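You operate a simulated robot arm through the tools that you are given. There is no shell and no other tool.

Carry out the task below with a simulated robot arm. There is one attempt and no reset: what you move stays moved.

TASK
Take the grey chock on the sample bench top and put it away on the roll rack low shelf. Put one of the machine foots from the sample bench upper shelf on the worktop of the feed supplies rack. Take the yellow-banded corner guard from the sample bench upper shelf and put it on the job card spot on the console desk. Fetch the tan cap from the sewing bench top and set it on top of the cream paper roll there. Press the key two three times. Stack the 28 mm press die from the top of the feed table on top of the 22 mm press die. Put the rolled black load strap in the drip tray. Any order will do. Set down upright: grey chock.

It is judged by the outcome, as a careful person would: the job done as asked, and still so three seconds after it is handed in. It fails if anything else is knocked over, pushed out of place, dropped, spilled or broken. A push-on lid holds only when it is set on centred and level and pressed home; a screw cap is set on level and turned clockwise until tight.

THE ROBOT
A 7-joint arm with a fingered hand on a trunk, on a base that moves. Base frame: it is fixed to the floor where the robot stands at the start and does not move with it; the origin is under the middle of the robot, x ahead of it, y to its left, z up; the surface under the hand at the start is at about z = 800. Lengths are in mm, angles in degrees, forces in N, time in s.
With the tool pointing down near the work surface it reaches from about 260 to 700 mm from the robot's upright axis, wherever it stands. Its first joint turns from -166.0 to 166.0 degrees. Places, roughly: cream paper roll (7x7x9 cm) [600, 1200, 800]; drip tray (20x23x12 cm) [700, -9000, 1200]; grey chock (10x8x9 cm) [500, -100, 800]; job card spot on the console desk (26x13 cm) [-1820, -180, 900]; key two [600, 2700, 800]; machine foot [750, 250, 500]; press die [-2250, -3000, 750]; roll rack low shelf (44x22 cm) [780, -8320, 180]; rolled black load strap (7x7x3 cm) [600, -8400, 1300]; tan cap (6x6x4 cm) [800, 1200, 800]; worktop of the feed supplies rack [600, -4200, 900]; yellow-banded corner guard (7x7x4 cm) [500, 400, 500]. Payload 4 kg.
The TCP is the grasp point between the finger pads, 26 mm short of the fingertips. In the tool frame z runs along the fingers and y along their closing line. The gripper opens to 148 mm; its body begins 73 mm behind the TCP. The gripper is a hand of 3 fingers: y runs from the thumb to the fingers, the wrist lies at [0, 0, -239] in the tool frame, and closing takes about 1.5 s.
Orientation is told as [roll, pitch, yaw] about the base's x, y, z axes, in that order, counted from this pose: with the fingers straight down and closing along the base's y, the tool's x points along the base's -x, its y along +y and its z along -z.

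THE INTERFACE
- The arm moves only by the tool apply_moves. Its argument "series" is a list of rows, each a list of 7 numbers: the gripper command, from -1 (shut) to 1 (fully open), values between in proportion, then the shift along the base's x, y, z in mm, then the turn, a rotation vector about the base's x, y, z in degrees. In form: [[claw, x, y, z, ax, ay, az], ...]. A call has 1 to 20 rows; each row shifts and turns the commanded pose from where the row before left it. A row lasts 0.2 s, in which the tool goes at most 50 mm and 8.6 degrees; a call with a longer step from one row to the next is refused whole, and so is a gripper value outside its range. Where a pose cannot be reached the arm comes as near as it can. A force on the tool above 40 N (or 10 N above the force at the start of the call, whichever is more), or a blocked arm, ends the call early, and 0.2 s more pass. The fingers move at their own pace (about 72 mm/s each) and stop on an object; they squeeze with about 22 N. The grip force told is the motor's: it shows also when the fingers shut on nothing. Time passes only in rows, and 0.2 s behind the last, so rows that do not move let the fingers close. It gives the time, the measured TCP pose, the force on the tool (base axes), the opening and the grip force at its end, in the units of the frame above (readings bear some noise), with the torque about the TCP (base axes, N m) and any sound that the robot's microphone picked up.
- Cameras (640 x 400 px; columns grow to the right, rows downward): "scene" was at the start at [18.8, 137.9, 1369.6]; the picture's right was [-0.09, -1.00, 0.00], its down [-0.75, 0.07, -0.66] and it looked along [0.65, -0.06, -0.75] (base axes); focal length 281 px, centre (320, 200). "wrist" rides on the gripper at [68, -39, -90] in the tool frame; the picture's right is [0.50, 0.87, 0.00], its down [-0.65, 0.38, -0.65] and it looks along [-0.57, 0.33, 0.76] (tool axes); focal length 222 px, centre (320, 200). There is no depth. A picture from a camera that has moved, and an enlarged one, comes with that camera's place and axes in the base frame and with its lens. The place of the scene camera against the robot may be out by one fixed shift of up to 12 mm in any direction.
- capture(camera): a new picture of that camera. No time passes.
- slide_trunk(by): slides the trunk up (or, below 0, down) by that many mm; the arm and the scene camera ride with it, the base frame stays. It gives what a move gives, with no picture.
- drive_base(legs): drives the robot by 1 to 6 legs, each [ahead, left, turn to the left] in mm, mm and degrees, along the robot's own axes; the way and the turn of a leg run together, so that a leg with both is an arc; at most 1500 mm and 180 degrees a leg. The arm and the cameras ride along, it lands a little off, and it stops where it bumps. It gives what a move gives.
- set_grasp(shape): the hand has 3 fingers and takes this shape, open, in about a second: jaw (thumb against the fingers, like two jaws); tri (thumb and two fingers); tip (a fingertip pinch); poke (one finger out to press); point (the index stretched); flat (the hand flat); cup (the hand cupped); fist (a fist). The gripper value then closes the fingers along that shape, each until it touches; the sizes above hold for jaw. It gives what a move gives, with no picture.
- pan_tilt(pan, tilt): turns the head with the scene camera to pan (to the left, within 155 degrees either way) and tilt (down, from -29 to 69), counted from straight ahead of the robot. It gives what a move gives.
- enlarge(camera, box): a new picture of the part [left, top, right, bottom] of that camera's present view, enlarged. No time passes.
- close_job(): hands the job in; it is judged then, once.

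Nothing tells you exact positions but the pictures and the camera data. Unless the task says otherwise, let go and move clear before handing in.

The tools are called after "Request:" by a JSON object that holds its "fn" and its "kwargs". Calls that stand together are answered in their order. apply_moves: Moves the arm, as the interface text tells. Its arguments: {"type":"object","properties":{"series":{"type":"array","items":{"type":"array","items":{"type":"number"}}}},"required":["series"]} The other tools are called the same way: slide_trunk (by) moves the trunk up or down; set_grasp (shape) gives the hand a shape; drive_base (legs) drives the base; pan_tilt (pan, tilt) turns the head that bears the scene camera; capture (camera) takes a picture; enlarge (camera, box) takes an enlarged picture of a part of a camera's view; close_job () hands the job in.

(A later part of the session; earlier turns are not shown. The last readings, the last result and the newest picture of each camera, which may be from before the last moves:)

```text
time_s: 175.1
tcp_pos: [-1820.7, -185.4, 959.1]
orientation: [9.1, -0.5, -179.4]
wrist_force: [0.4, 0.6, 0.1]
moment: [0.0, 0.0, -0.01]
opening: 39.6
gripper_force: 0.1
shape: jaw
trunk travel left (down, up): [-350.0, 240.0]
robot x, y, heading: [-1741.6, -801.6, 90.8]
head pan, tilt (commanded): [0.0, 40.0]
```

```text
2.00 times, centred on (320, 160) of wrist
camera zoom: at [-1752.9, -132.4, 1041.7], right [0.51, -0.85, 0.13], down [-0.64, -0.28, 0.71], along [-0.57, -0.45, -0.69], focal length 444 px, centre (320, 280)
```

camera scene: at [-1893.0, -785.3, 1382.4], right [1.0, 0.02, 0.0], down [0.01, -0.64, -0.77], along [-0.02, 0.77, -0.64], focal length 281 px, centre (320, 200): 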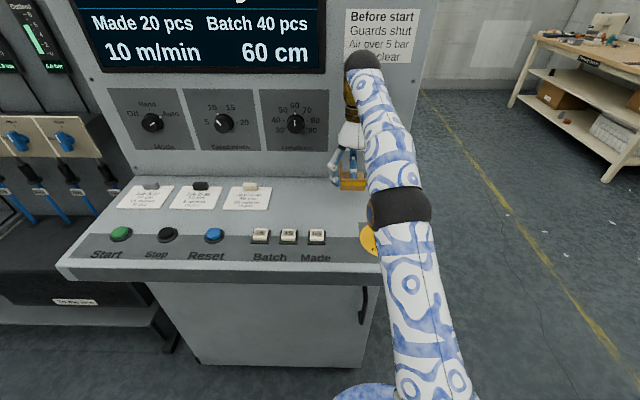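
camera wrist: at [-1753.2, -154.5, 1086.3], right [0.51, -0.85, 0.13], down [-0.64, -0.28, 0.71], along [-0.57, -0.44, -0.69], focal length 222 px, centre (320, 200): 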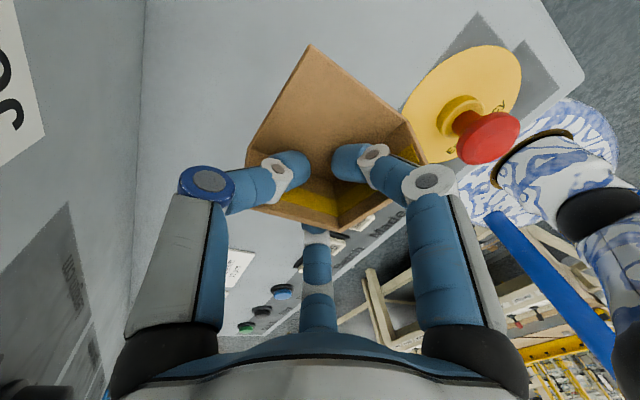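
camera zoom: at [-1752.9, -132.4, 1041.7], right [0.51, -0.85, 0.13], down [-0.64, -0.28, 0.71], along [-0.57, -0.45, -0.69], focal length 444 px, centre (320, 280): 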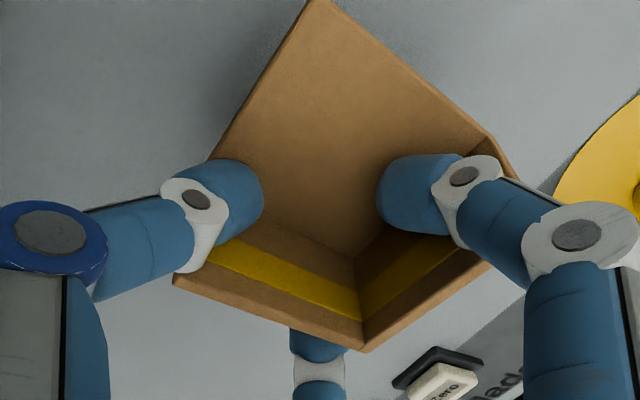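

It is still pinched: the thumb and outer finger leave only ~6 mm between them for the left plate at this opening. I lower it again and open much wider.

Request:
{"fn": "apply_moves", "kwargs": {"series": [[-0.46, 0, 0, -12, 0, 0, 0], [-0.46, 0, 0, -8, 0, 0, 0], [-0.46, 0, 0, -3, 0, 0, 0], [-0.46, 0, 0, -1.5, 0, 0, 0], [-0.46, 0, 0, 0, 0, 0, 0]]}}

Request:
{"fn": "apply_moves", "kwargs": {"series": [[-0.36, 0, 1.8, 0.3, 0, 0, 0], [-0.26, 0, 1.8, 0.3, 0, 0, 0], [-0.16, 0, 1.8, 0.3, 0, 0, 0], [-0.1, 0, 1, 0, 0, 0, 0], [-0.1, 0, 0, 0, 0, 0, 0]]}}

Request:
{"fn": "enlarge", "kwargs": {"camera": "scene", "box": [320, 150, 390, 220]}}

Request:
{"fn": "enlarge", "kwargs": {"camera": "wrist", "box": [200, 60, 440, 260]}}

```text
time_s: 176.3
tcp_pos: [-1821.1, -186.2, 934.6]
orientation: [8.9, -0.6, -179.4]
wrist_force: [0.3, 0.4, 3.2]
moment: [0.1, 0.03, 0.01]
opening: 39.9
gripper_force: 0.1
shape: jaw
trunk travel left (down, up): [-350.0, 240.0]
robot x, y, heading: [-1743.5, -803.1, 91.3]
head pan, tilt (commanded): [0.0, 40.0]
```

```text
time_s: 177.5
tcp_pos: [-1822.2, -178.1, 935.6]
orientation: [8.9, -0.6, -179.4]
wrist_force: [0.2, -0.4, 0.1]
moment: [0.0, -0.02, -0.03]
opening: 66.2
gripper_force: 0.1
shape: jaw
trunk travel left (down, up): [-350.0, 240.0]
robot x, y, heading: [-1741.5, -801.7, 91.3]
head pan, tilt (commanded): [0.0, 40.0]
```

```text
5.71 times, centred on (355, 185) of scene
camera zoom: at [-1892.9, -785.1, 1382.4], right [1.0, 0.02, 0.0], down [0.01, -0.64, -0.77], along [-0.02, 0.77, -0.64], focal length 1605 px, centre (120, 286)
```

zoom: 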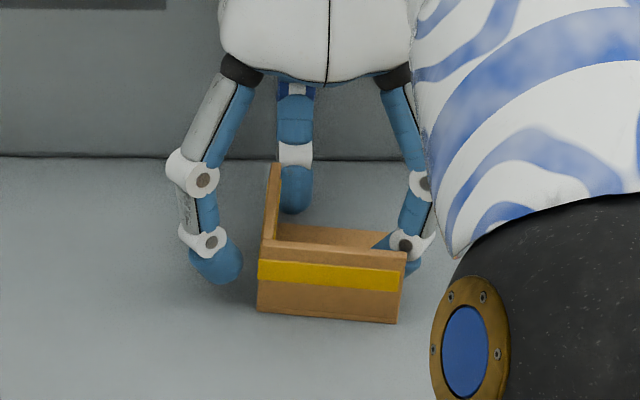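

```text
2.00 times, centred on (320, 160) of wrist
camera zoom: at [-1753.5, -125.9, 1018.5], right [0.51, -0.85, 0.13], down [-0.64, -0.28, 0.71], along [-0.57, -0.45, -0.69], focal length 444 px, centre (320, 280)
```

zoom: 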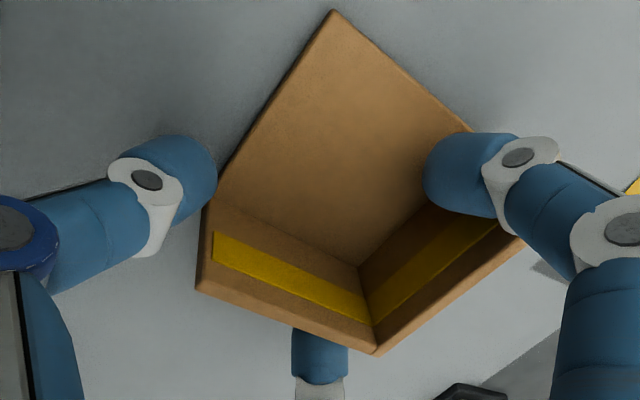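

Now the thumb is behind the guard, the outer finger clear and the third finger loosely inside. I lift again and check.

Request:
{"fn": "apply_moves", "kwargs": {"series": [[-0.1, 0, 1, 10, 0, 0, 0], [-0.1, 0, 0, 15, 0, 0, 0], [-0.1, 0, 0, 20, 0, 0, 0], [-0.1, 0, 0, 0, 0, 0, 0]]}}

Request:
{"fn": "enlarge", "kwargs": {"camera": "scene", "box": [320, 150, 390, 220]}}

Request:
{"fn": "capture", "kwargs": {"camera": "wrist"}}

```text
time_s: 178.5
tcp_pos: [-1820.4, -180.5, 959.8]
orientation: [8.8, -0.6, -179.4]
wrist_force: [-0.4, 0.3, -0.3]
moment: [-0.01, -0.01, 0.02]
opening: 66.3
gripper_force: 0.1
shape: jaw
out of reach, approached as far as the arm can: row 3
trunk travel left (down, up): [-350.0, 240.0]
robot x, y, heading: [-1744.9, -800.6, 91.1]
head pan, tilt (commanded): [0.0, 40.0]
```

```text
5.71 times, centred on (355, 185) of scene
camera zoom: at [-1892.9, -785.1, 1382.4], right [1.0, 0.02, 0.0], down [0.01, -0.64, -0.77], along [-0.02, 0.77, -0.64], focal length 1605 px, centre (120, 286)
```

zoom: 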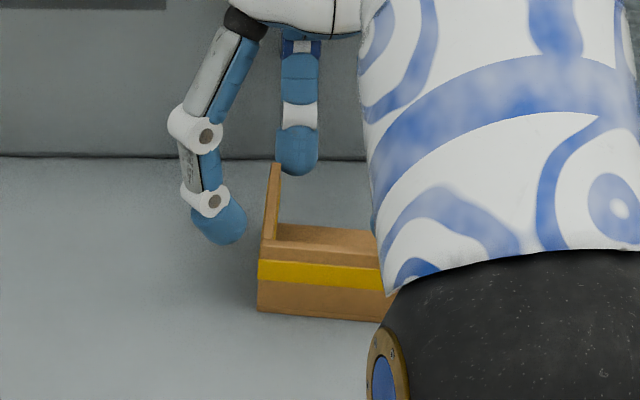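

```text
taken
camera wrist: at [-1753.1, -127.8, 1043.2], right [0.51, -0.85, 0.13], down [-0.64, -0.28, 0.71], along [-0.57, -0.44, -0.69], focal length 222 px, centre (320, 200)
```

wrist: 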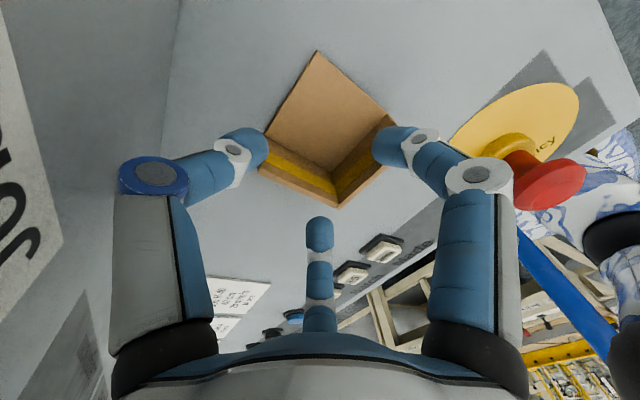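

The guard stays put. The arm is at its limit here, so I raise the trunk to bring the hand straight up, then withdraw.

Request:
{"fn": "slide_trunk", "kwargs": {"by": 120}}

Request:
{"fn": "apply_moves", "kwargs": {"series": [[-0.1, 0, -40, 0, 0, 0, 0], [-0.1, 0, -40, 0, 0, 0, 0], [-0.1, 0, -40, 0, 0, 0, 0], [-0.1, 0, -40, 0, 0, 0, 0], [-0.1, 0, -40, 0, 0, 0, 0], [-0.1, 0, 0, 0, 0, 0, 0]]}}

Request:
{"fn": "capture", "kwargs": {"camera": "scene"}}

Request:
{"fn": "enlarge", "kwargs": {"camera": "scene", "box": [280, 140, 440, 280]}}

```text
time_s: 180.0
tcp_pos: [-1821.1, -180.3, 1080.4]
orientation: [8.8, -0.7, -179.5]
wrist_force: [0.2, -0.1, -0.3]
moment: [0.0, -0.01, 0.01]
opening: 66.3
gripper_force: 0.1
shape: jaw
trunk travel left (down, up): [-470.0, 120.0]
robot x, y, heading: [-1740.6, -797.8, 91.2]
head pan, tilt (commanded): [0.0, 40.0]
```

```text
time_s: 181.4
tcp_pos: [-1820.6, -382.5, 1082.0]
orientation: [8.9, -0.6, -179.4]
wrist_force: [-0.1, -1.0, 0.6]
moment: [0.01, -0.01, -0.01]
opening: 66.3
gripper_force: 0.2
shape: jaw
trunk travel left (down, up): [-470.0, 120.0]
robot x, y, heading: [-1740.7, -803.2, 91.3]
head pan, tilt (commanded): [0.0, 40.0]
```

```text
taken
camera scene: at [-1892.9, -785.4, 1502.4], right [1.0, 0.02, 0.0], down [0.01, -0.64, -0.77], along [-0.02, 0.77, -0.64], focal length 281 px, centre (320, 200)
```

scene: 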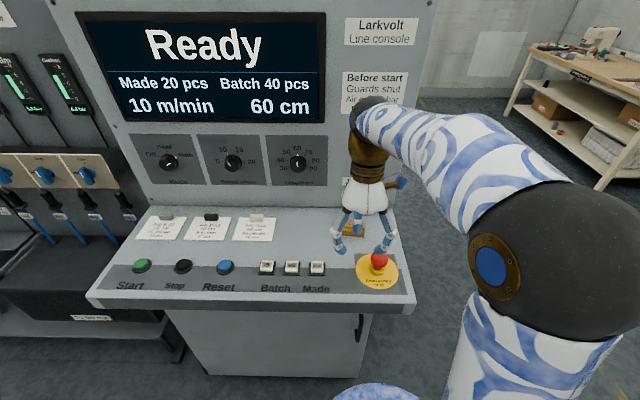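

```text
2.86 times, centred on (360, 210) of scene
camera zoom: at [-1892.9, -785.4, 1502.4], right [1.0, 0.02, 0.0], down [0.01, -0.64, -0.77], along [-0.02, 0.77, -0.64], focal length 803 px, centre (206, 171)
```

zoom: 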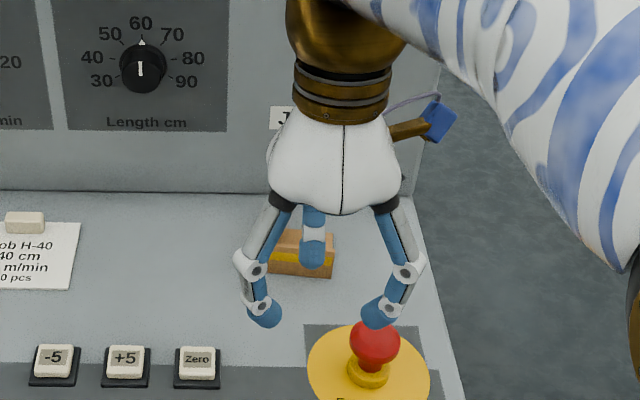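

The guard rests in the job card spot at about [-1814,-203], clear of everything, and the emergency stop was not touched. Now back to the sample bench for a machine foot.

Request:
{"fn": "drive_base", "kwargs": {"legs": [[-250, 0, 0], [0, 0, -91.3], [1400, 0, 0], [0, 1000, 0]]}}

Request:
{"fn": "slide_trunk", "kwargs": {"by": -470}}

Request:
{"fn": "pan_tilt", "kwargs": {"pan": 0, "tilt": 30}}

Request:
{"fn": "capture", "kwargs": {"camera": "scene"}}

```text
time_s: 198.4
tcp_pos: [54.9, 72.5, 1080.0]
orientation: [8.7, -0.6, 90.0]
wrist_force: [-0.7, -0.1, 0.3]
moment: [0.02, -0.02, -0.03]
opening: 66.3
gripper_force: 0.1
shape: jaw
trunk travel left (down, up): [-470.0, 120.0]
robot x, y, heading: [-365.4, 1.0, 0.7]
head pan, tilt (commanded): [0.0, 40.0]
```

```text
refused: -470 is not a number from -400 to 400
```

```text
time_s: 199.1
tcp_pos: [54.0, 72.5, 1080.7]
orientation: [8.8, -0.5, 90.1]
wrist_force: [0.1, 0.5, -0.4]
moment: [0.02, -0.01, 0.01]
opening: 66.2
gripper_force: 0.1
shape: jaw
trunk travel left (down, up): [-470.0, 120.0]
robot x, y, heading: [-365.7, -3.2, 0.5]
head pan, tilt (commanded): [0.0, 30.0]
```

```text
taken
camera scene: at [-335.3, 143.8, 1517.7], right [0.01, -1.0, 0.0], down [-0.5, -0.01, -0.87], along [0.87, 0.01, -0.5], focal length 281 px, centre (320, 200)
```

scene: 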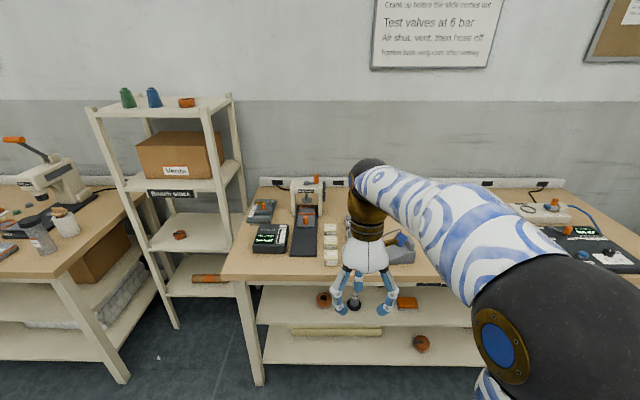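

The robot is back at the sample bench. I lower the trunk, tilt the hand forward with the thumb up (50° below horizontal) and open it for the foot's hex body.

Request:
{"fn": "slide_trunk", "kwargs": {"by": -400}}

Request:
{"fn": "apply_moves", "kwargs": {"series": [[0.1, 5, -5, -8, 0, -8.13, 0], [0.1, 5, -5, -8, 0, -8.13, 0], [0.1, 5, -5, -8, 0, -8.13, 0], [0.1, 5, -5, -8, 0, -8.13, 0], [0.1, 5, -5, -8, 0, -8.13, 0], [0.1, 5, -5, -8, 0, -8.13, 0], [0.1, 0, 0, 0, 0, 0, 0]]}}

Request:
{"fn": "drive_base", "kwargs": {"legs": [[190, 0, -0.6]]}}

Request:
{"fn": "capture", "kwargs": {"camera": "wrist"}}

Request:
{"fn": "capture", "kwargs": {"camera": "scene"}}

```text
time_s: 202.9
tcp_pos: [53.7, 73.0, 679.7]
orientation: [8.8, -0.5, 90.1]
wrist_force: [0.6, 0.0, 0.1]
moment: [-0.01, -0.02, 0.0]
opening: 66.4
gripper_force: 0.1
shape: jaw
trunk travel left (down, up): [-70.0, 520.0]
robot x, y, heading: [-366.3, -1.9, 0.6]
head pan, tilt (commanded): [0.0, 30.0]
```

```text
time_s: 204.5
tcp_pos: [84.7, 43.2, 633.0]
orientation: [-39.9, -0.3, 90.6]
wrist_force: [0.4, 0.8, -0.6]
moment: [-0.03, -0.02, 0.01]
opening: 81.1
gripper_force: 0.0
shape: jaw
trunk travel left (down, up): [-70.0, 520.0]
robot x, y, heading: [-368.0, -0.9, 0.7]
head pan, tilt (commanded): [0.0, 30.0]
```

```text
time_s: 206.1
tcp_pos: [277.5, 38.3, 633.6]
orientation: [-40.1, -0.3, 89.7]
wrist_force: [0.3, -1.6, -0.2]
moment: [-0.01, 0.0, 0.01]
opening: 81.1
gripper_force: 0.1
shape: jaw
trunk travel left (down, up): [-70.0, 520.0]
robot x, y, heading: [-172.8, -1.9, -0.1]
head pan, tilt (commanded): [0.0, 30.0]
```

```text
taken
camera wrist: at [249.6, -29.5, 727.4], right [-0.67, -0.49, -0.56], down [-0.71, 0.66, 0.26], along [0.24, 0.57, -0.79], focal length 222 px, centre (320, 200)
```

wrist: 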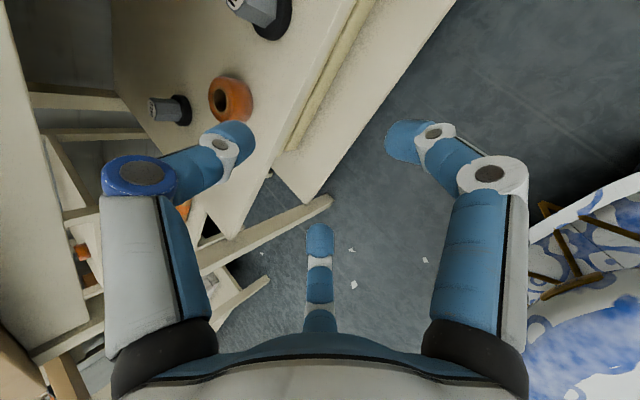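

```text
taken
camera scene: at [-140.9, 144.6, 1117.8], right [0.0, -1.0, 0.0], down [-0.5, 0.0, -0.87], along [0.87, 0.0, -0.5], focal length 281 px, centre (320, 200)
```

scene: 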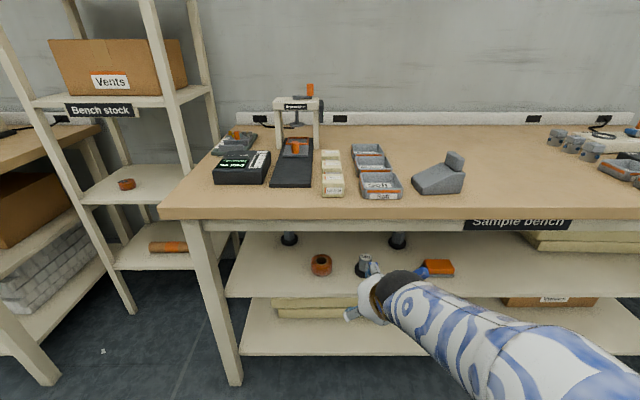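

The M8 foot is just at the picture's edge, around [512, 8]. I move the hand down and forward to see it better.

Request:
{"fn": "apply_moves", "kwargs": {"series": [[0.1, 30, -8, -20, 0, 0, 0], [0.1, 30, -8, -20, 0, 0, 0], [0.1, 35, -8, -18, 0, 0, 0], [0.1, 30, -8, 0, 0, 0, 0], [0.1, 0, 0, 0, 0, 0, 0]]}}

Request:
{"fn": "capture", "kwargs": {"camera": "wrist"}}

Request:
{"fn": "enlarge", "kwargs": {"camera": "wrist", "box": [200, 0, 420, 140]}}

```text
time_s: 207.3
tcp_pos: [404.3, 6.2, 576.6]
orientation: [-39.9, -0.3, 89.8]
wrist_force: [1.1, 0.4, -0.4]
moment: [0.03, -0.01, 0.04]
opening: 80.9
gripper_force: 0.1
shape: jaw
trunk travel left (down, up): [-70.0, 520.0]
robot x, y, heading: [-175.4, -1.8, -0.0]
head pan, tilt (commanded): [0.0, 30.0]
```

```text
taken
camera wrist: at [375.6, -61.5, 670.4], right [-0.67, -0.49, -0.56], down [-0.71, 0.66, 0.26], along [0.24, 0.57, -0.79], focal length 222 px, centre (320, 200)
```

wrist: 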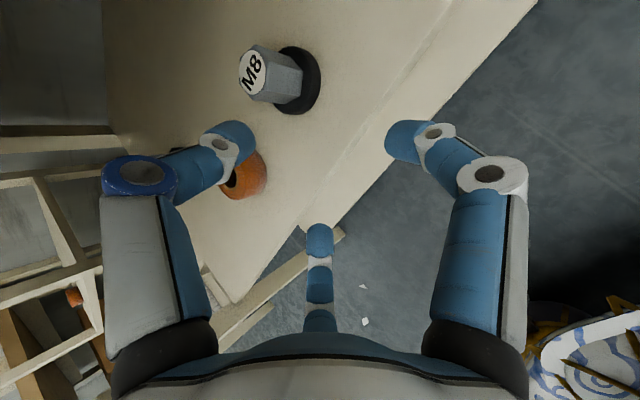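

```text
2.86 times, centred on (310, 70) of wrist
camera zoom: at [375.6, -61.5, 670.4], right [-0.67, -0.49, -0.56], down [-0.71, 0.66, 0.26], along [0.24, 0.57, -0.79], focal length 635 px, centre (349, 571)
```

zoom: 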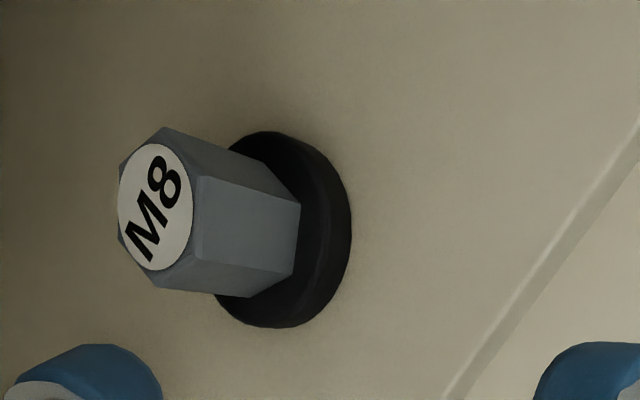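

The M8 foot's axis is at about [531, 1], hex top at z≈529. I move level so the fingers straddle it, then check before the final descent.

Request:
{"fn": "apply_moves", "kwargs": {"series": [[0.1, 30, -2, -6, 0, 0, 0], [0.1, 30, -2, -6, 0, 0, 0], [0.1, 30, -1, -6, 0, 0, 0], [0.1, 15, 0, -2, 0, 0, 0], [0.1, 0, 0, 0, 0, 0, 0]]}}

Request:
{"fn": "capture", "kwargs": {"camera": "wrist"}}

Request:
{"fn": "enlarge", "kwargs": {"camera": "wrist", "box": [220, 60, 440, 220]}}

```text
time_s: 208.5
tcp_pos: [508.6, 1.5, 556.9]
orientation: [-39.8, -0.3, 89.8]
wrist_force: [0.5, -0.1, 0.8]
moment: [-0.01, 0.03, 0.01]
opening: 81.0
gripper_force: 0.1
shape: jaw
trunk travel left (down, up): [-70.0, 520.0]
robot x, y, heading: [-172.2, 3.9, 0.0]
head pan, tilt (commanded): [0.0, 30.0]
```

```text
taken
camera wrist: at [480.3, -66.0, 649.6], right [-0.67, -0.49, -0.56], down [-0.71, 0.66, 0.26], along [0.24, 0.57, -0.79], focal length 222 px, centre (320, 200)
```

wrist: 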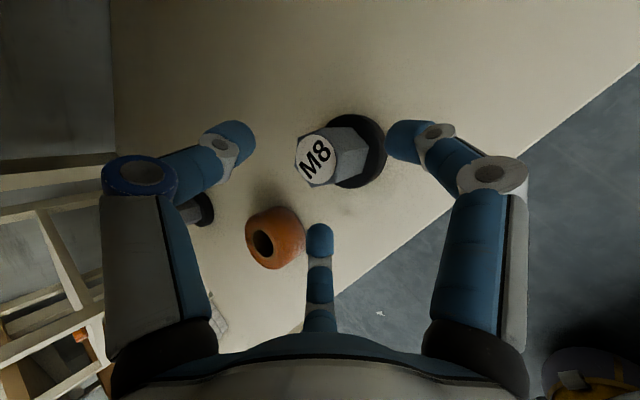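

```text
2.50 times, centred on (330, 140) of wrist
camera zoom: at [480.3, -66.0, 649.6], right [-0.67, -0.49, -0.56], down [-0.71, 0.66, 0.26], along [0.24, 0.57, -0.79], focal length 555 px, centre (295, 350)
```

zoom: 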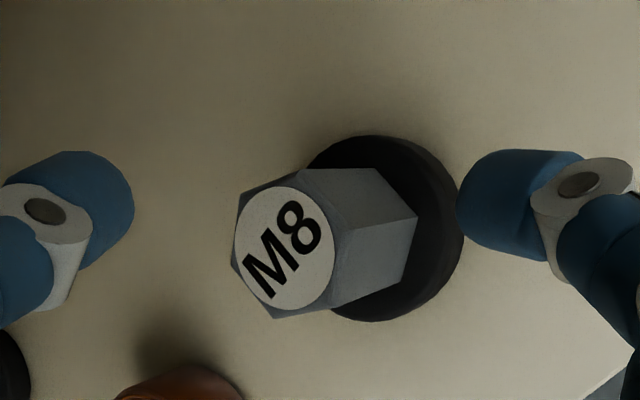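

Two views agree: foot axis [537.5, 4.5], top z≈522. I make the final descent with the fingers straddling the hex body.

Request:
{"fn": "apply_moves", "kwargs": {"series": [[0.1, 8, 1, -8, 0, 0, 0], [0.1, 8, 1, -8, 0, 0, 0], [0.1, 8, 1, -8, 0, 0, 0], [0.1, 7, 0, -8, 0, 0, 0], [0.1, 0, 0, 0, 0, 0, 0]]}}

Request:
{"fn": "enlarge", "kwargs": {"camera": "wrist", "box": [220, 60, 440, 260]}}

```text
time_s: 209.7
tcp_pos: [531.2, -0.8, 519.2]
orientation: [-39.5, -0.3, 89.4]
wrist_force: [0.4, 0.2, -0.4]
moment: [0.01, 0.0, 0.02]
opening: 81.3
gripper_force: 0.1
shape: jaw
trunk travel left (down, up): [-70.0, 520.0]
robot x, y, heading: [-171.5, -3.0, -0.2]
head pan, tilt (commanded): [0.0, 30.0]
```

```text
2.00 times, centred on (330, 160) of wrist
camera zoom: at [503.1, -68.3, 614.7], right [-0.67, -0.49, -0.55], down [-0.7, 0.66, 0.27], along [0.23, 0.57, -0.79], focal length 444 px, centre (300, 280)
```

zoom: 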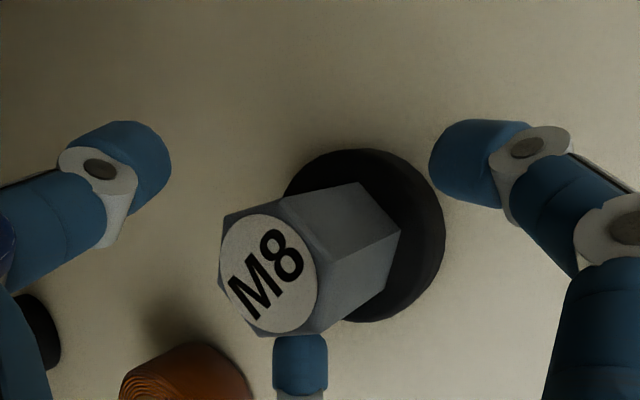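

The measured pose is several millimetres off the commanded one; I check again without moving and look from the scene camera for any contact.

Request:
{"fn": "apply_moves", "kwargs": {"series": [[0.1, 0, 0, 0, 0, 0, 0], [0.1, 0, 0, 0, 0, 0, 0]]}}

Request:
{"fn": "capture", "kwargs": {"camera": "scene"}}

Request:
{"fn": "enlarge", "kwargs": {"camera": "scene", "box": [300, 180, 480, 320]}}

```text
time_s: 210.3
tcp_pos: [531.0, -0.6, 519.9]
orientation: [-39.3, -0.4, 89.6]
wrist_force: [0.4, -0.3, 0.0]
moment: [-0.01, 0.01, -0.01]
opening: 81.1
gripper_force: 0.1
shape: jaw
trunk travel left (down, up): [-70.0, 520.0]
robot x, y, heading: [-174.2, 1.6, -0.1]
head pan, tilt (commanded): [0.0, 30.0]
```

```text
taken
camera scene: at [-147.0, 141.3, 1118.0], right [0.0, -1.0, 0.0], down [-0.49, 0.0, -0.87], along [0.87, 0.0, -0.49], focal length 281 px, centre (320, 200)
```

scene: 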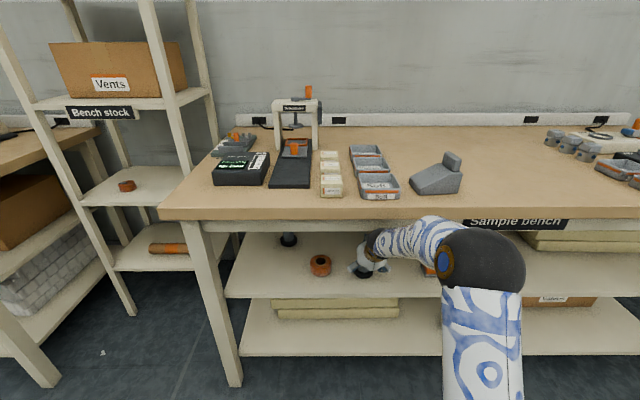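

```text
2.86 times, centred on (390, 250) of scene
camera zoom: at [-147.0, 141.3, 1118.0], right [0.0, -1.0, 0.0], down [-0.49, 0.0, -0.87], along [0.87, 0.0, -0.49], focal length 803 px, centre (120, 57)
```

zoom: 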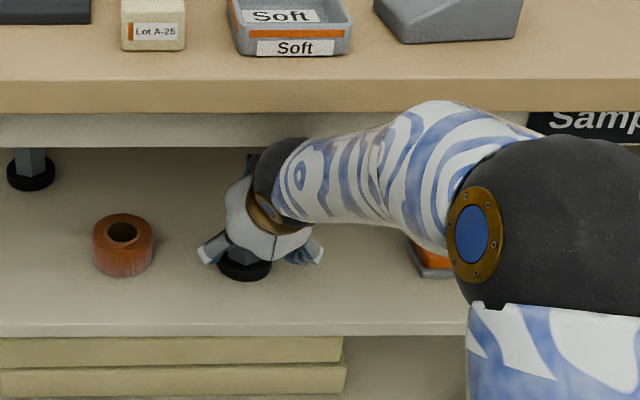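

The forearm is pressing against the bench's front edge (the base was pushed back ~6 mm) because the trunk is 70 mm higher than with the guard. I retreat, lower the trunk fully, and come in again.

Request:
{"fn": "apply_moves", "kwargs": {"series": [[0.1, -8, -1, 8, 0, 0, 0], [0.1, -8, -1, 8, 0, 0, 0], [0.1, -8, -1, 8, 0, 0, 0], [0.1, -10, 0, 10, 0, 0, 0], [0.1, -30, 0, 4, 0, 0, 0], [0.1, -30, 0, 4, 0, 0, 0], [0.1, -30, 0, 4, 0, 0, 0], [0.1, -30, 0, 4, 0, 0, 0], [0.1, -30, 0, 4, 0, 0, 0], [0.1, 0, 0, 0, 0, 0, 0]]}}

Request:
{"fn": "slide_trunk", "kwargs": {"by": -70}}

Request:
{"fn": "apply_moves", "kwargs": {"series": [[0.1, 0, 0, 35, 0, 0, 0], [0.1, 0, 0, 30, 0, 0, 0], [0.1, 0, 0, 0, 0, 0, 0]]}}

Request:
{"fn": "capture", "kwargs": {"camera": "scene"}}

```text
time_s: 212.5
tcp_pos: [355.1, 0.5, 578.7]
orientation: [-40.0, -0.2, 89.8]
wrist_force: [-0.6, -0.2, -0.8]
moment: [0.04, 0.01, 0.01]
opening: 81.2
gripper_force: 0.2
shape: jaw
trunk travel left (down, up): [-70.0, 520.0]
robot x, y, heading: [-173.1, -2.2, 0.1]
head pan, tilt (commanded): [0.0, 30.0]
```

```text
time_s: 213.6
tcp_pos: [355.3, 3.0, 508.2]
orientation: [-40.1, -0.3, 89.8]
wrist_force: [0.0, 0.2, 0.7]
moment: [-0.02, 0.01, -0.01]
opening: 81.6
gripper_force: 0.1
shape: jaw
trunk travel left (down, up): [0.0, 590.0]
robot x, y, heading: [-174.2, -1.3, 0.4]
head pan, tilt (commanded): [0.0, 30.0]
```

```text
time_s: 214.3
tcp_pos: [356.7, 2.7, 573.0]
orientation: [-39.9, -0.3, 89.8]
wrist_force: [-0.7, 0.3, -0.4]
moment: [-0.01, -0.02, 0.01]
opening: 81.5
gripper_force: 0.1
shape: jaw
trunk travel left (down, up): [0.0, 590.0]
robot x, y, heading: [-171.4, -1.4, 0.3]
head pan, tilt (commanded): [0.0, 30.0]
```

```text
taken
camera scene: at [-140.9, 144.6, 1047.8], right [0.0, -1.0, 0.0], down [-0.5, 0.0, -0.87], along [0.87, 0.0, -0.5], focal length 281 px, centre (320, 200)
```

scene: 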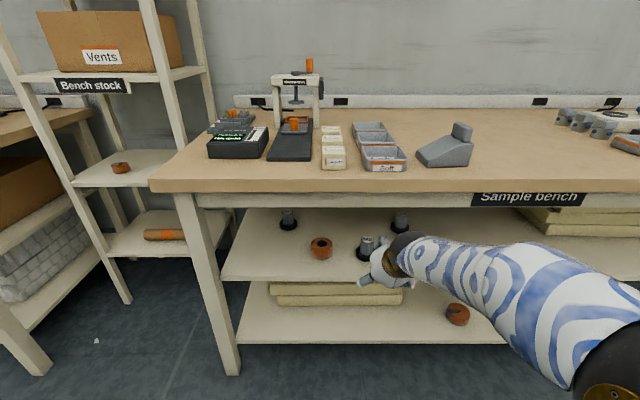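

The base sprang back to its place. A flatter hand keeps the wrist clear of the bench top, so I tilt to 40° below horizontal and come in again.

Request:
{"fn": "apply_moves", "kwargs": {"series": [[0.1, 10, 0, -3, 0, -5, 0], [0.1, 10, 0, -3, 0, -5, 0], [0.1, 30, 0, -2, 0, 0, 0], [0.1, 30, 0, -2, 0, 0, 0], [0.1, 30, 1, -4, 0, 0, 0], [0.1, 23, 0.8, -4, 0, 0, 0], [0.1, 0, 0, 0, 0, 0, 0]]}}

Request:
{"fn": "enlarge", "kwargs": {"camera": "wrist", "box": [220, 60, 440, 260]}}

Request:
{"fn": "enlarge", "kwargs": {"camera": "scene", "box": [300, 160, 520, 320]}}

```text
time_s: 215.9
tcp_pos: [485.2, 2.1, 559.3]
orientation: [-50.0, -0.3, 89.8]
wrist_force: [-0.1, 0.5, 0.0]
moment: [0.0, 0.01, -0.01]
opening: 81.6
gripper_force: 0.1
shape: jaw
out of reach, approached as far as the arm can: row 2, 3, 4
trunk travel left (down, up): [0.0, 590.0]
robot x, y, heading: [-170.7, -2.2, -0.2]
head pan, tilt (commanded): [0.0, 30.0]
```

```text
2.00 times, centred on (330, 160) of wrist
camera zoom: at [441.1, -65.2, 647.2], right [-0.56, -0.5, -0.67], down [-0.74, 0.66, 0.13], along [0.37, 0.57, -0.73], focal length 444 px, centre (300, 280)
```

zoom: 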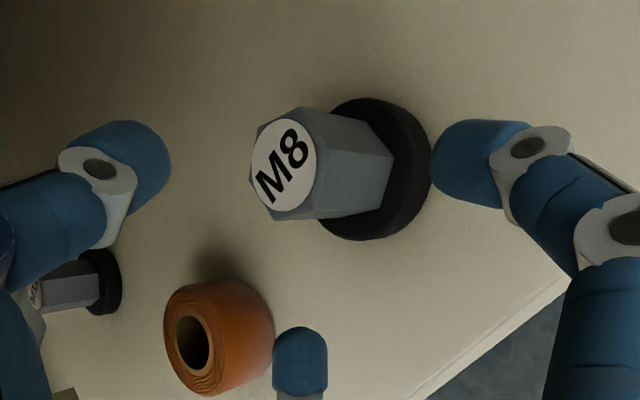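

```text
2.50 times, centred on (410, 240) of scene
camera zoom: at [-140.8, 144.6, 1047.8], right [0.0, -1.0, 0.0], down [-0.5, 0.0, -0.87], along [0.87, 0.0, -0.5], focal length 702 px, centre (95, 100)
```

zoom: 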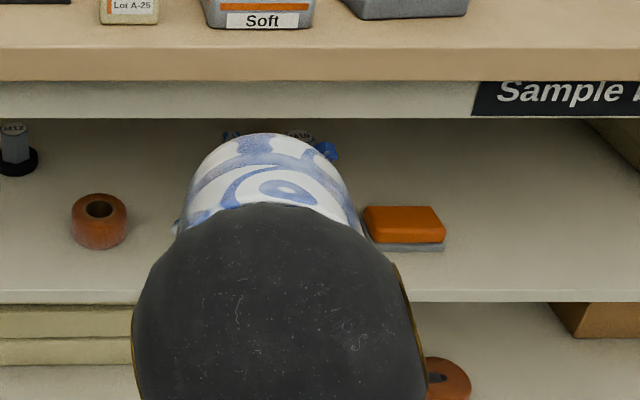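

The foot is confirmed at [538.5, 5]. The arm now has a clear configuration. I make the final approach.

Request:
{"fn": "apply_moves", "kwargs": {"series": [[0.1, 10, 0.5, -7, 0, 0, 0], [0.1, 10, 0.5, -7, 0, 0, 0], [0.1, 10, 0.5, -7, 0, 0, 0], [0.1, 10, 0.5, -7, 0, 0, 0], [0.1, 11, 0.5, -7, 0, 0, 0], [0.1, 0, 0, 0, 0, 0, 0]]}}

Request:
{"fn": "enlarge", "kwargs": {"camera": "wrist", "box": [220, 60, 440, 260]}}

Request:
{"fn": "capture", "kwargs": {"camera": "scene"}}

```text
time_s: 217.3
tcp_pos: [535.1, 3.6, 523.0]
orientation: [-50.0, -0.4, 89.9]
wrist_force: [0.3, -1.1, 0.5]
moment: [-0.03, -0.02, 0.0]
opening: 81.2
gripper_force: 0.1
shape: jaw
trunk travel left (down, up): [0.0, 590.0]
robot x, y, heading: [-168.7, 1.5, -0.1]
head pan, tilt (commanded): [0.0, 30.0]
```

```text
2.00 times, centred on (330, 160) of wrist
camera zoom: at [491.4, -63.5, 611.4], right [-0.56, -0.49, -0.67], down [-0.74, 0.66, 0.13], along [0.37, 0.57, -0.73], focal length 444 px, centre (300, 280)
```

zoom: 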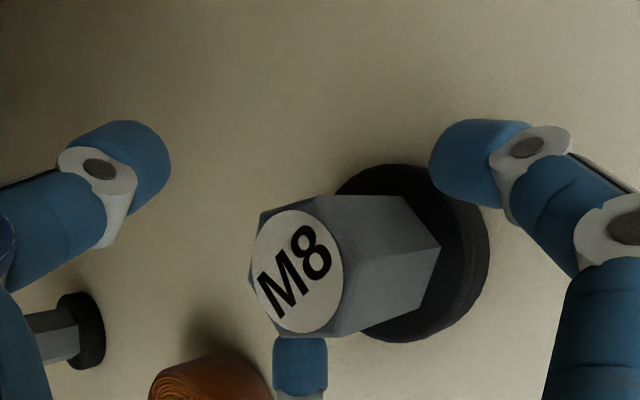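

```text
taken
camera scene: at [-140.8, 144.6, 1047.8], right [0.0, -1.0, 0.0], down [-0.5, 0.0, -0.87], along [0.87, 0.0, -0.5], focal length 281 px, centre (320, 200)
```

scene: 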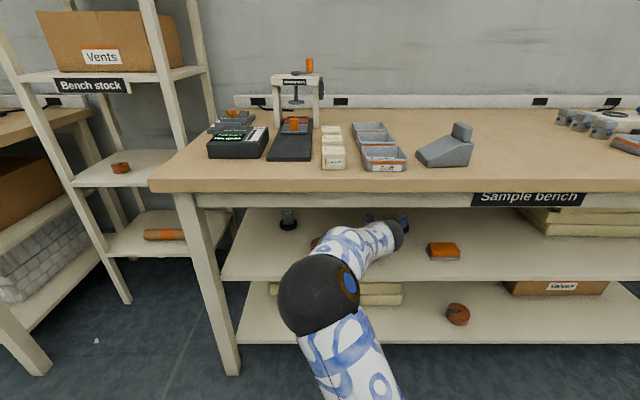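

Well centred: the fingers straddle the hex body and nothing is pushed. I close.

Request:
{"fn": "apply_moves", "kwargs": {"series": [[-0.1, 0, 0, 0, 0, 0, 0], [-0.3, 0, 0, 0, 0, 0, 0], [-0.5, 0, 0, 0, 0, 0, 0], [-0.8, 0, 0, 0, 0, 0, 0], [-1, 0, 0, 0, 0, 0, 0], [-1, 0, 0, 0, 0, 0, 0], [-1, 0, 0, 0, 0, 0, 0]]}}

Request:
{"fn": "enlarge", "kwargs": {"camera": "wrist", "box": [220, 60, 440, 260]}}

```text
time_s: 218.9
tcp_pos: [535.8, 4.1, 524.3]
orientation: [-50.1, -0.2, 89.8]
wrist_force: [0.1, -0.4, 0.0]
moment: [-0.02, -0.03, -0.02]
opening: 30.6
gripper_force: 21.5
shape: jaw
trunk travel left (down, up): [0.0, 590.0]
robot x, y, heading: [-176.8, 1.5, -0.1]
head pan, tilt (commanded): [0.0, 30.0]
```

```text
2.00 times, centred on (330, 160) of wrist
camera zoom: at [491.3, -63.4, 611.4], right [-0.56, -0.49, -0.67], down [-0.74, 0.66, 0.13], along [0.37, 0.57, -0.73], focal length 444 px, centre (300, 280)
```

zoom: 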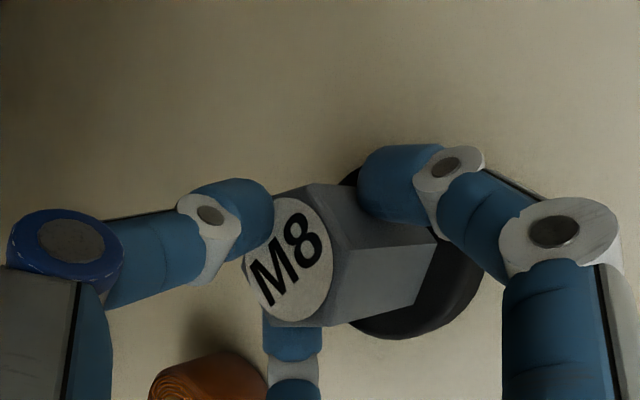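

The foot is gripped without tipping. I lift a little and check.

Request:
{"fn": "apply_moves", "kwargs": {"series": [[-1, 0, 0, 6, 0, 0, 0], [-1, 0, 0, 8, 0, 0, 0], [-1, -3, 0, 10, 0, 0, 0], [-1, 0, 0, 0, 0, 0, 0]]}}

Request:
{"fn": "capture", "kwargs": {"camera": "wrist"}}

```text
time_s: 219.9
tcp_pos: [533.9, 5.4, 548.6]
orientation: [-49.9, -0.3, 89.9]
wrist_force: [0.2, 0.2, -0.2]
moment: [0.0, 0.0, -0.04]
opening: 30.5
gripper_force: 22.0
shape: jaw
trunk travel left (down, up): [0.0, 590.0]
robot x, y, heading: [-174.5, 3.9, 0.1]
head pan, tilt (commanded): [0.0, 30.0]
```

```text
taken
camera wrist: at [489.7, -63.0, 636.3], right [-0.56, -0.49, -0.67], down [-0.74, 0.66, 0.14], along [0.37, 0.57, -0.73], focal length 222 px, centre (320, 200)
```

wrist: 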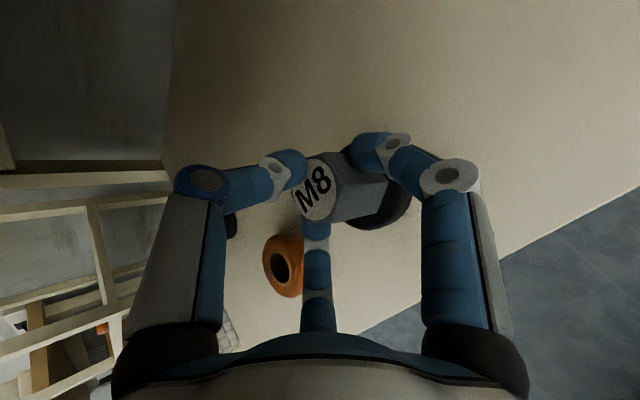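

The foot is lifted cleanly. I back out of the shelf, then raise the trunk and drive toward the feed supplies rack.

Request:
{"fn": "apply_moves", "kwargs": {"series": [[-1, -25, 0, 2, 0, 0, 0], [-1, -40, 0, 2, 0, 0, 0], [-1, -40, 0, 2, 0, 0, 0], [-1, -40, 0, 2, 0, 0, 0], [-1, -40, 0, 2, 0, 0, 0], [-1, -30, 0, 2, 0, 0, 0], [-1, 0, 0, 0, 0, 0, 0]]}}

Request:
{"fn": "capture", "kwargs": {"camera": "scene"}}

```text
time_s: 221.6
tcp_pos: [319.2, 4.4, 559.7]
orientation: [-49.9, -0.3, 89.7]
wrist_force: [-0.3, 0.1, -1.4]
moment: [0.01, -0.03, 0.01]
opening: 30.4
gripper_force: 22.1
shape: jaw
trunk travel left (down, up): [0.0, 590.0]
robot x, y, heading: [-171.1, -0.6, 0.3]
head pan, tilt (commanded): [0.0, 30.0]
```

```text
taken
camera scene: at [-140.8, 144.6, 1047.7], right [0.0, -1.0, 0.0], down [-0.5, 0.0, -0.87], along [0.87, 0.0, -0.5], focal length 281 px, centre (320, 200)
```

scene: 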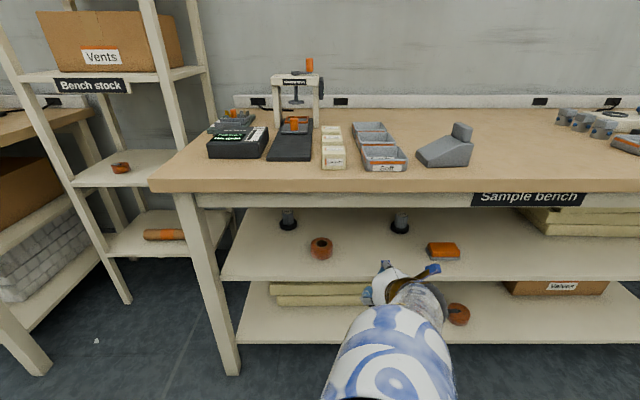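

All else on the shelf is undisturbed. I back off, raise the trunk and drive right along the aisle to the feed supplies rack.

Request:
{"fn": "drive_base", "kwargs": {"legs": [[-180, 0, 0]]}}

Request:
{"fn": "slide_trunk", "kwargs": {"by": 390}}

Request:
{"fn": "pan_tilt", "kwargs": {"pan": -60, "tilt": 20}}

Request:
{"fn": "drive_base", "kwargs": {"legs": [[0, -1400, 0], [0, -1400, 0]]}}

Request:
{"fn": "capture", "kwargs": {"camera": "scene"}}

```text
time_s: 223.1
tcp_pos: [138.4, 3.6, 559.8]
orientation: [-49.8, -0.3, 89.7]
wrist_force: [-0.4, -1.0, -1.3]
moment: [0.0, 0.02, 0.01]
opening: 30.3
gripper_force: 22.0
shape: jaw
trunk travel left (down, up): [0.0, 590.0]
robot x, y, heading: [-353.8, -0.9, -0.1]
head pan, tilt (commanded): [0.0, 30.0]
```

```text
time_s: 226.8
tcp_pos: [138.1, 4.3, 950.5]
orientation: [-49.9, -0.4, 89.7]
wrist_force: [0.6, -0.1, -0.6]
moment: [0.02, 0.0, 0.02]
opening: 30.6
gripper_force: 22.3
shape: jaw
trunk travel left (down, up): [-390.0, 200.0]
robot x, y, heading: [-354.8, -0.3, -0.3]
head pan, tilt (commanded): [0.0, 30.0]
```

```text
time_s: 228.1
tcp_pos: [139.1, 4.0, 950.9]
orientation: [-49.8, -0.3, 89.7]
wrist_force: [0.4, 0.2, -1.5]
moment: [0.02, 0.02, -0.01]
opening: 30.7
gripper_force: 21.9
shape: jaw
trunk travel left (down, up): [-390.0, 200.0]
robot x, y, heading: [-352.5, -0.8, 0.0]
head pan, tilt (commanded): [-60.0, 20.0]
```

```text
time_s: 241.8
tcp_pos: [132.2, -2826.4, 950.1]
orientation: [-49.8, -0.3, 89.2]
wrist_force: [0.4, -0.1, -1.7]
moment: [0.03, -0.01, -0.05]
opening: 30.6
gripper_force: 22.7
shape: jaw
trunk travel left (down, up): [-390.0, 200.0]
robot x, y, heading: [-359.2, -2824.9, -0.9]
head pan, tilt (commanded): [-60.0, 20.0]
```

```text
taken
camera scene: at [-371.0, -2759.9, 1453.8], right [-0.87, -0.49, 0.0], down [-0.17, 0.3, -0.94], along [0.46, -0.82, -0.34], focal length 281 px, centre (320, 200)
```

scene: 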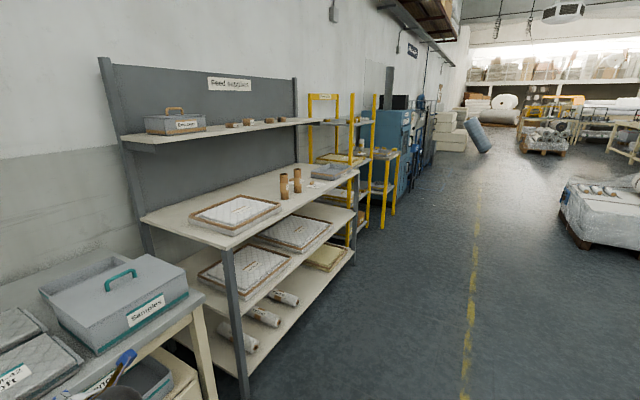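

The feed supplies rack is ahead: a tray at left, two brown cores near the middle, a grey tray at right, and an upper shelf set back. I drive on to stand in front of it.

Request:
{"fn": "drive_base", "kwargs": {"legs": [[0, -1250, 0.9]]}}

Request:
{"fn": "pan_tilt", "kwargs": {"pan": 0, "tilt": 30}}

Request:
{"fn": "capture", "kwargs": {"camera": "scene"}}

```text
time_s: 248.2
tcp_pos: [122.3, -4088.8, 949.5]
orientation: [-49.9, -0.3, 89.7]
wrist_force: [-0.3, -0.5, -1.1]
moment: [-0.01, 0.01, -0.03]
opening: 30.2
gripper_force: 21.4
shape: jaw
trunk travel left (down, up): [-390.0, 200.0]
robot x, y, heading: [-371.1, -4091.0, 0.1]
head pan, tilt (commanded): [-60.0, 20.0]
```

```text
time_s: 249.5
tcp_pos: [121.9, -4088.3, 950.6]
orientation: [-50.0, -0.3, 89.7]
wrist_force: [0.5, 0.2, -2.0]
moment: [0.03, 0.03, -0.01]
opening: 30.5
gripper_force: 22.3
shape: jaw
trunk travel left (down, up): [-390.0, 200.0]
robot x, y, heading: [-368.3, -4091.3, -0.1]
head pan, tilt (commanded): [0.0, 30.0]
```

```text
taken
camera scene: at [-338.3, -3947.9, 1437.8], right [0.0, -1.0, 0.0], down [-0.5, 0.0, -0.87], along [0.87, 0.0, -0.5], focal length 281 px, centre (320, 200)
```

scene: 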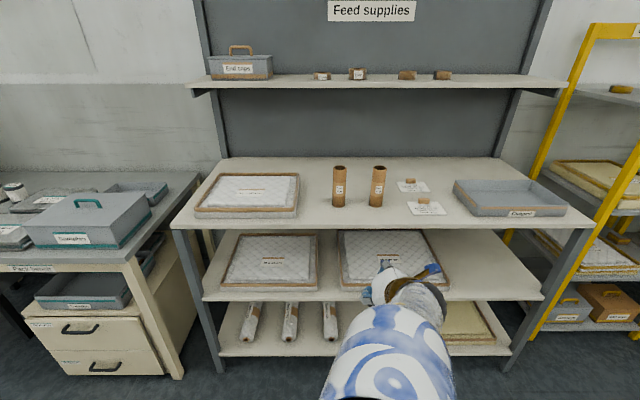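

The worktop has free space in front of and between the two brown cores, around [487, −4085]. I raise the trunk, drive nearer and bring the foot over that spot.

Request:
{"fn": "slide_trunk", "kwargs": {"by": 90}}

Request:
{"fn": "drive_base", "kwargs": {"legs": [[230, 0, 0]]}}

Request:
{"fn": "capture", "kwargs": {"camera": "wrist"}}

Request:
{"fn": "capture", "kwargs": {"camera": "scene"}}

```text
time_s: 250.7
tcp_pos: [122.8, -4088.8, 1039.3]
orientation: [-49.9, -0.3, 89.6]
wrist_force: [0.0, -0.6, -0.9]
moment: [-0.01, -0.01, 0.01]
opening: 30.5
gripper_force: 22.0
shape: jaw
trunk travel left (down, up): [-480.0, 110.0]
robot x, y, heading: [-368.3, -4092.0, 0.0]
head pan, tilt (commanded): [0.0, 30.0]
```

```text
time_s: 252.5
tcp_pos: [358.1, -4089.7, 1040.3]
orientation: [-49.9, -0.3, 89.6]
wrist_force: [0.5, 0.2, -1.1]
moment: [0.0, -0.01, 0.01]
opening: 30.6
gripper_force: 22.0
shape: jaw
trunk travel left (down, up): [-480.0, 110.0]
robot x, y, heading: [-135.9, -4095.5, 0.1]
head pan, tilt (commanded): [0.0, 30.0]
```

```text
taken
camera wrist: at [313.7, -4157.6, 1127.6], right [-0.56, -0.49, -0.67], down [-0.74, 0.66, 0.14], along [0.37, 0.57, -0.73], focal length 222 px, centre (320, 200)
```

wrist: 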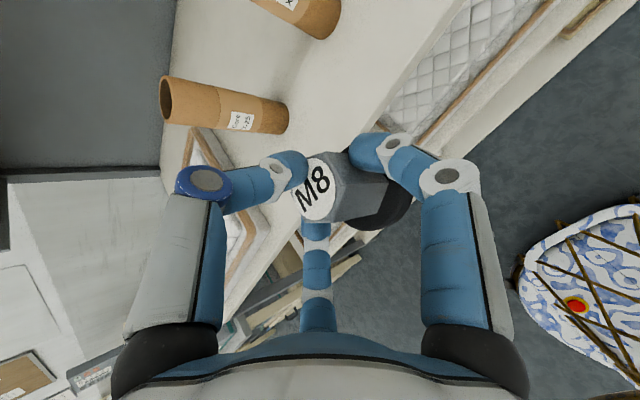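

```text
taken
camera scene: at [-101.9, -3948.7, 1527.7], right [0.0, -1.0, 0.0], down [-0.5, 0.0, -0.87], along [0.87, 0.0, -0.5], focal length 281 px, centre (320, 200)
```

scene: 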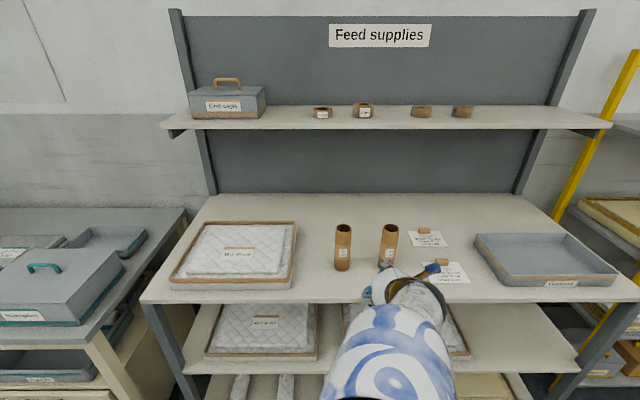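

Cylinder bases are at about [566,−4021] and [545,−4150]. I move the foot forward between and in front of them, keeping ~100 mm distance, then lower.

Request:
{"fn": "apply_moves", "kwargs": {"series": [[-1, 30, 1, -5, 0, 0, 0], [-1, 35, 1, -5, 0, 0, 0], [-1, 35, 1, -5, 0, 0, 0], [-1, 22, 1, -5, 0, 0, 0], [-1, 0, 0, -20, 0, 0, 0], [-1, 0, 0, -15, 0, 0, 0], [-1, 0, 0, 0, 0, 0, 0]]}}

Request:
{"fn": "capture", "kwargs": {"camera": "wrist"}}

Request:
{"fn": "enlarge", "kwargs": {"camera": "scene", "box": [320, 200, 480, 320]}}

```text
time_s: 254.1
tcp_pos: [479.9, -4087.4, 984.9]
orientation: [-49.8, -0.3, 89.6]
wrist_force: [-0.3, 0.0, -0.5]
moment: [-0.03, 0.0, -0.02]
opening: 30.2
gripper_force: 21.4
shape: jaw
trunk travel left (down, up): [-480.0, 110.0]
robot x, y, heading: [-134.5, -4087.1, -0.3]
head pan, tilt (commanded): [0.0, 30.0]
```

```text
taken
camera wrist: at [436.1, -4153.6, 1072.7], right [-0.56, -0.49, -0.67], down [-0.74, 0.66, 0.14], along [0.37, 0.57, -0.73], focal length 222 px, centre (320, 200)
```

wrist: 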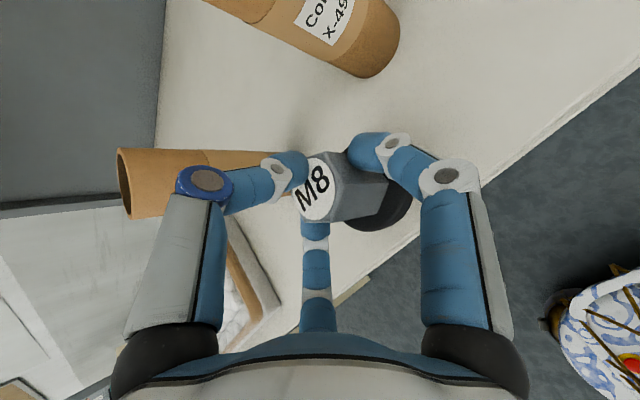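

```text
3.33 times, centred on (400, 260) of scene
camera zoom: at [-102.0, -3948.6, 1527.7], right [0.0, -1.0, 0.0], down [-0.5, 0.0, -0.87], along [0.87, 0.0, -0.5], focal length 936 px, centre (53, 0)
```

zoom: 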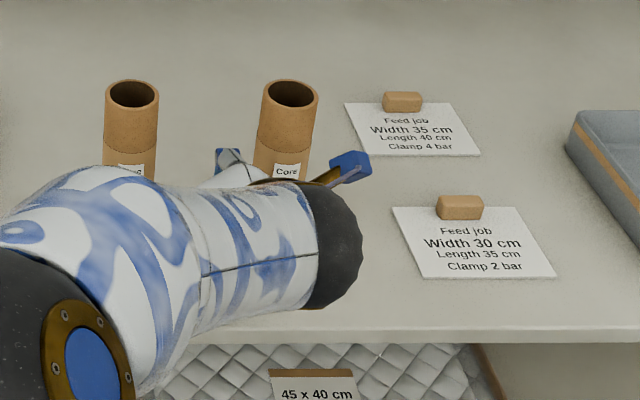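

There is good clearance to both cores. I lower slowly to touch.

Request:
{"fn": "apply_moves", "kwargs": {"series": [[-1, 3, 1, -8, 0, 0, 0], [-1, 0, 0, -5, 0, 0, 0], [-1, 0, 0, -3, 0, 0, 0], [-1, 0, 0, 0, 0, 0, 0]]}}

Request:
{"fn": "apply_moves", "kwargs": {"series": [[-1, 0, 0, -2, 0, 0, 0], [-1, 0, 0, -2, 0, 0, 0], [-1, 0, 0, 0, 0, 0, 0]]}}

Request:
{"fn": "apply_moves", "kwargs": {"series": [[-1, 0, 0, -1.5, 0, 0, 0], [-1, 0, 0, -1.5, 0, 0, 0], [-1, 0, 0, 0, 0, 0, 0]]}}

```text
time_s: 255.1
tcp_pos: [483.4, -4086.8, 969.2]
orientation: [-49.9, -0.3, 89.6]
wrist_force: [0.3, -0.6, -0.7]
moment: [0.02, 0.05, -0.02]
opening: 30.1
gripper_force: 21.6
shape: jaw
trunk travel left (down, up): [-480.0, 110.0]
robot x, y, heading: [-135.6, -4091.2, -0.2]
head pan, tilt (commanded): [0.0, 30.0]
```

```text
time_s: 255.9
tcp_pos: [482.8, -4086.5, 965.8]
orientation: [-50.0, -0.4, 89.7]
wrist_force: [0.2, 0.7, 0.0]
moment: [-0.06, -0.04, 0.0]
opening: 30.1
gripper_force: 22.4
shape: jaw
trunk travel left (down, up): [-480.0, 110.0]
robot x, y, heading: [-134.2, -4092.5, -0.4]
head pan, tilt (commanded): [0.0, 30.0]
```

```text
time_s: 256.7
tcp_pos: [482.5, -4084.7, 963.9]
orientation: [-50.1, -0.4, 89.6]
wrist_force: [-2.8, 2.1, 12.3]
moment: [-0.03, -0.3, 0.03]
opening: 30.8
gripper_force: 21.6
shape: jaw
trunk travel left (down, up): [-480.0, 110.0]
robot x, y, heading: [-136.2, -4093.8, -0.4]
head pan, tilt (commanded): [0.0, 30.0]
```

The foot's base touches (back edge first, a slight tilt). I ease off a millimetre and open so it settles flat.

Request:
{"fn": "apply_moves", "kwargs": {"series": [[-1, 0, 0, 1, 0, 0, 0], [-0.6, 0, 0, 0, 0, 0, 0], [-0.45, 0, 0, 0, 0, 0, 0], [-0.3, 0, 0, 0, 0, 0, 0], [-0.1, 0, 0, 0, 0, 0, 0], [0.1, 0, 0, 0, 0, 0, 0], [0.1, 0, 0, 0, 0, 0, 0]]}}

Request:
{"fn": "enlarge", "kwargs": {"camera": "wrist", "box": [220, 60, 440, 260]}}

```text
time_s: 258.3
tcp_pos: [482.5, -4086.8, 963.1]
orientation: [-49.9, -0.2, 89.6]
wrist_force: [0.0, -0.3, 0.5]
moment: [-0.01, -0.05, 0.03]
opening: 80.6
gripper_force: 0.0
shape: jaw
trunk travel left (down, up): [-480.0, 110.0]
robot x, y, heading: [-133.8, -4094.6, -0.2]
head pan, tilt (commanded): [0.0, 30.0]
```

```text
2.00 times, centred on (330, 160) of wrist
camera zoom: at [438.4, -4152.6, 1050.1], right [-0.56, -0.49, -0.67], down [-0.74, 0.66, 0.14], along [0.37, 0.57, -0.73], focal length 444 px, centre (300, 280)
```

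zoom: 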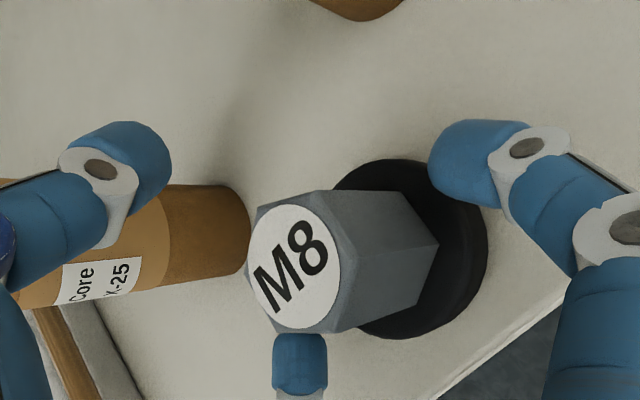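

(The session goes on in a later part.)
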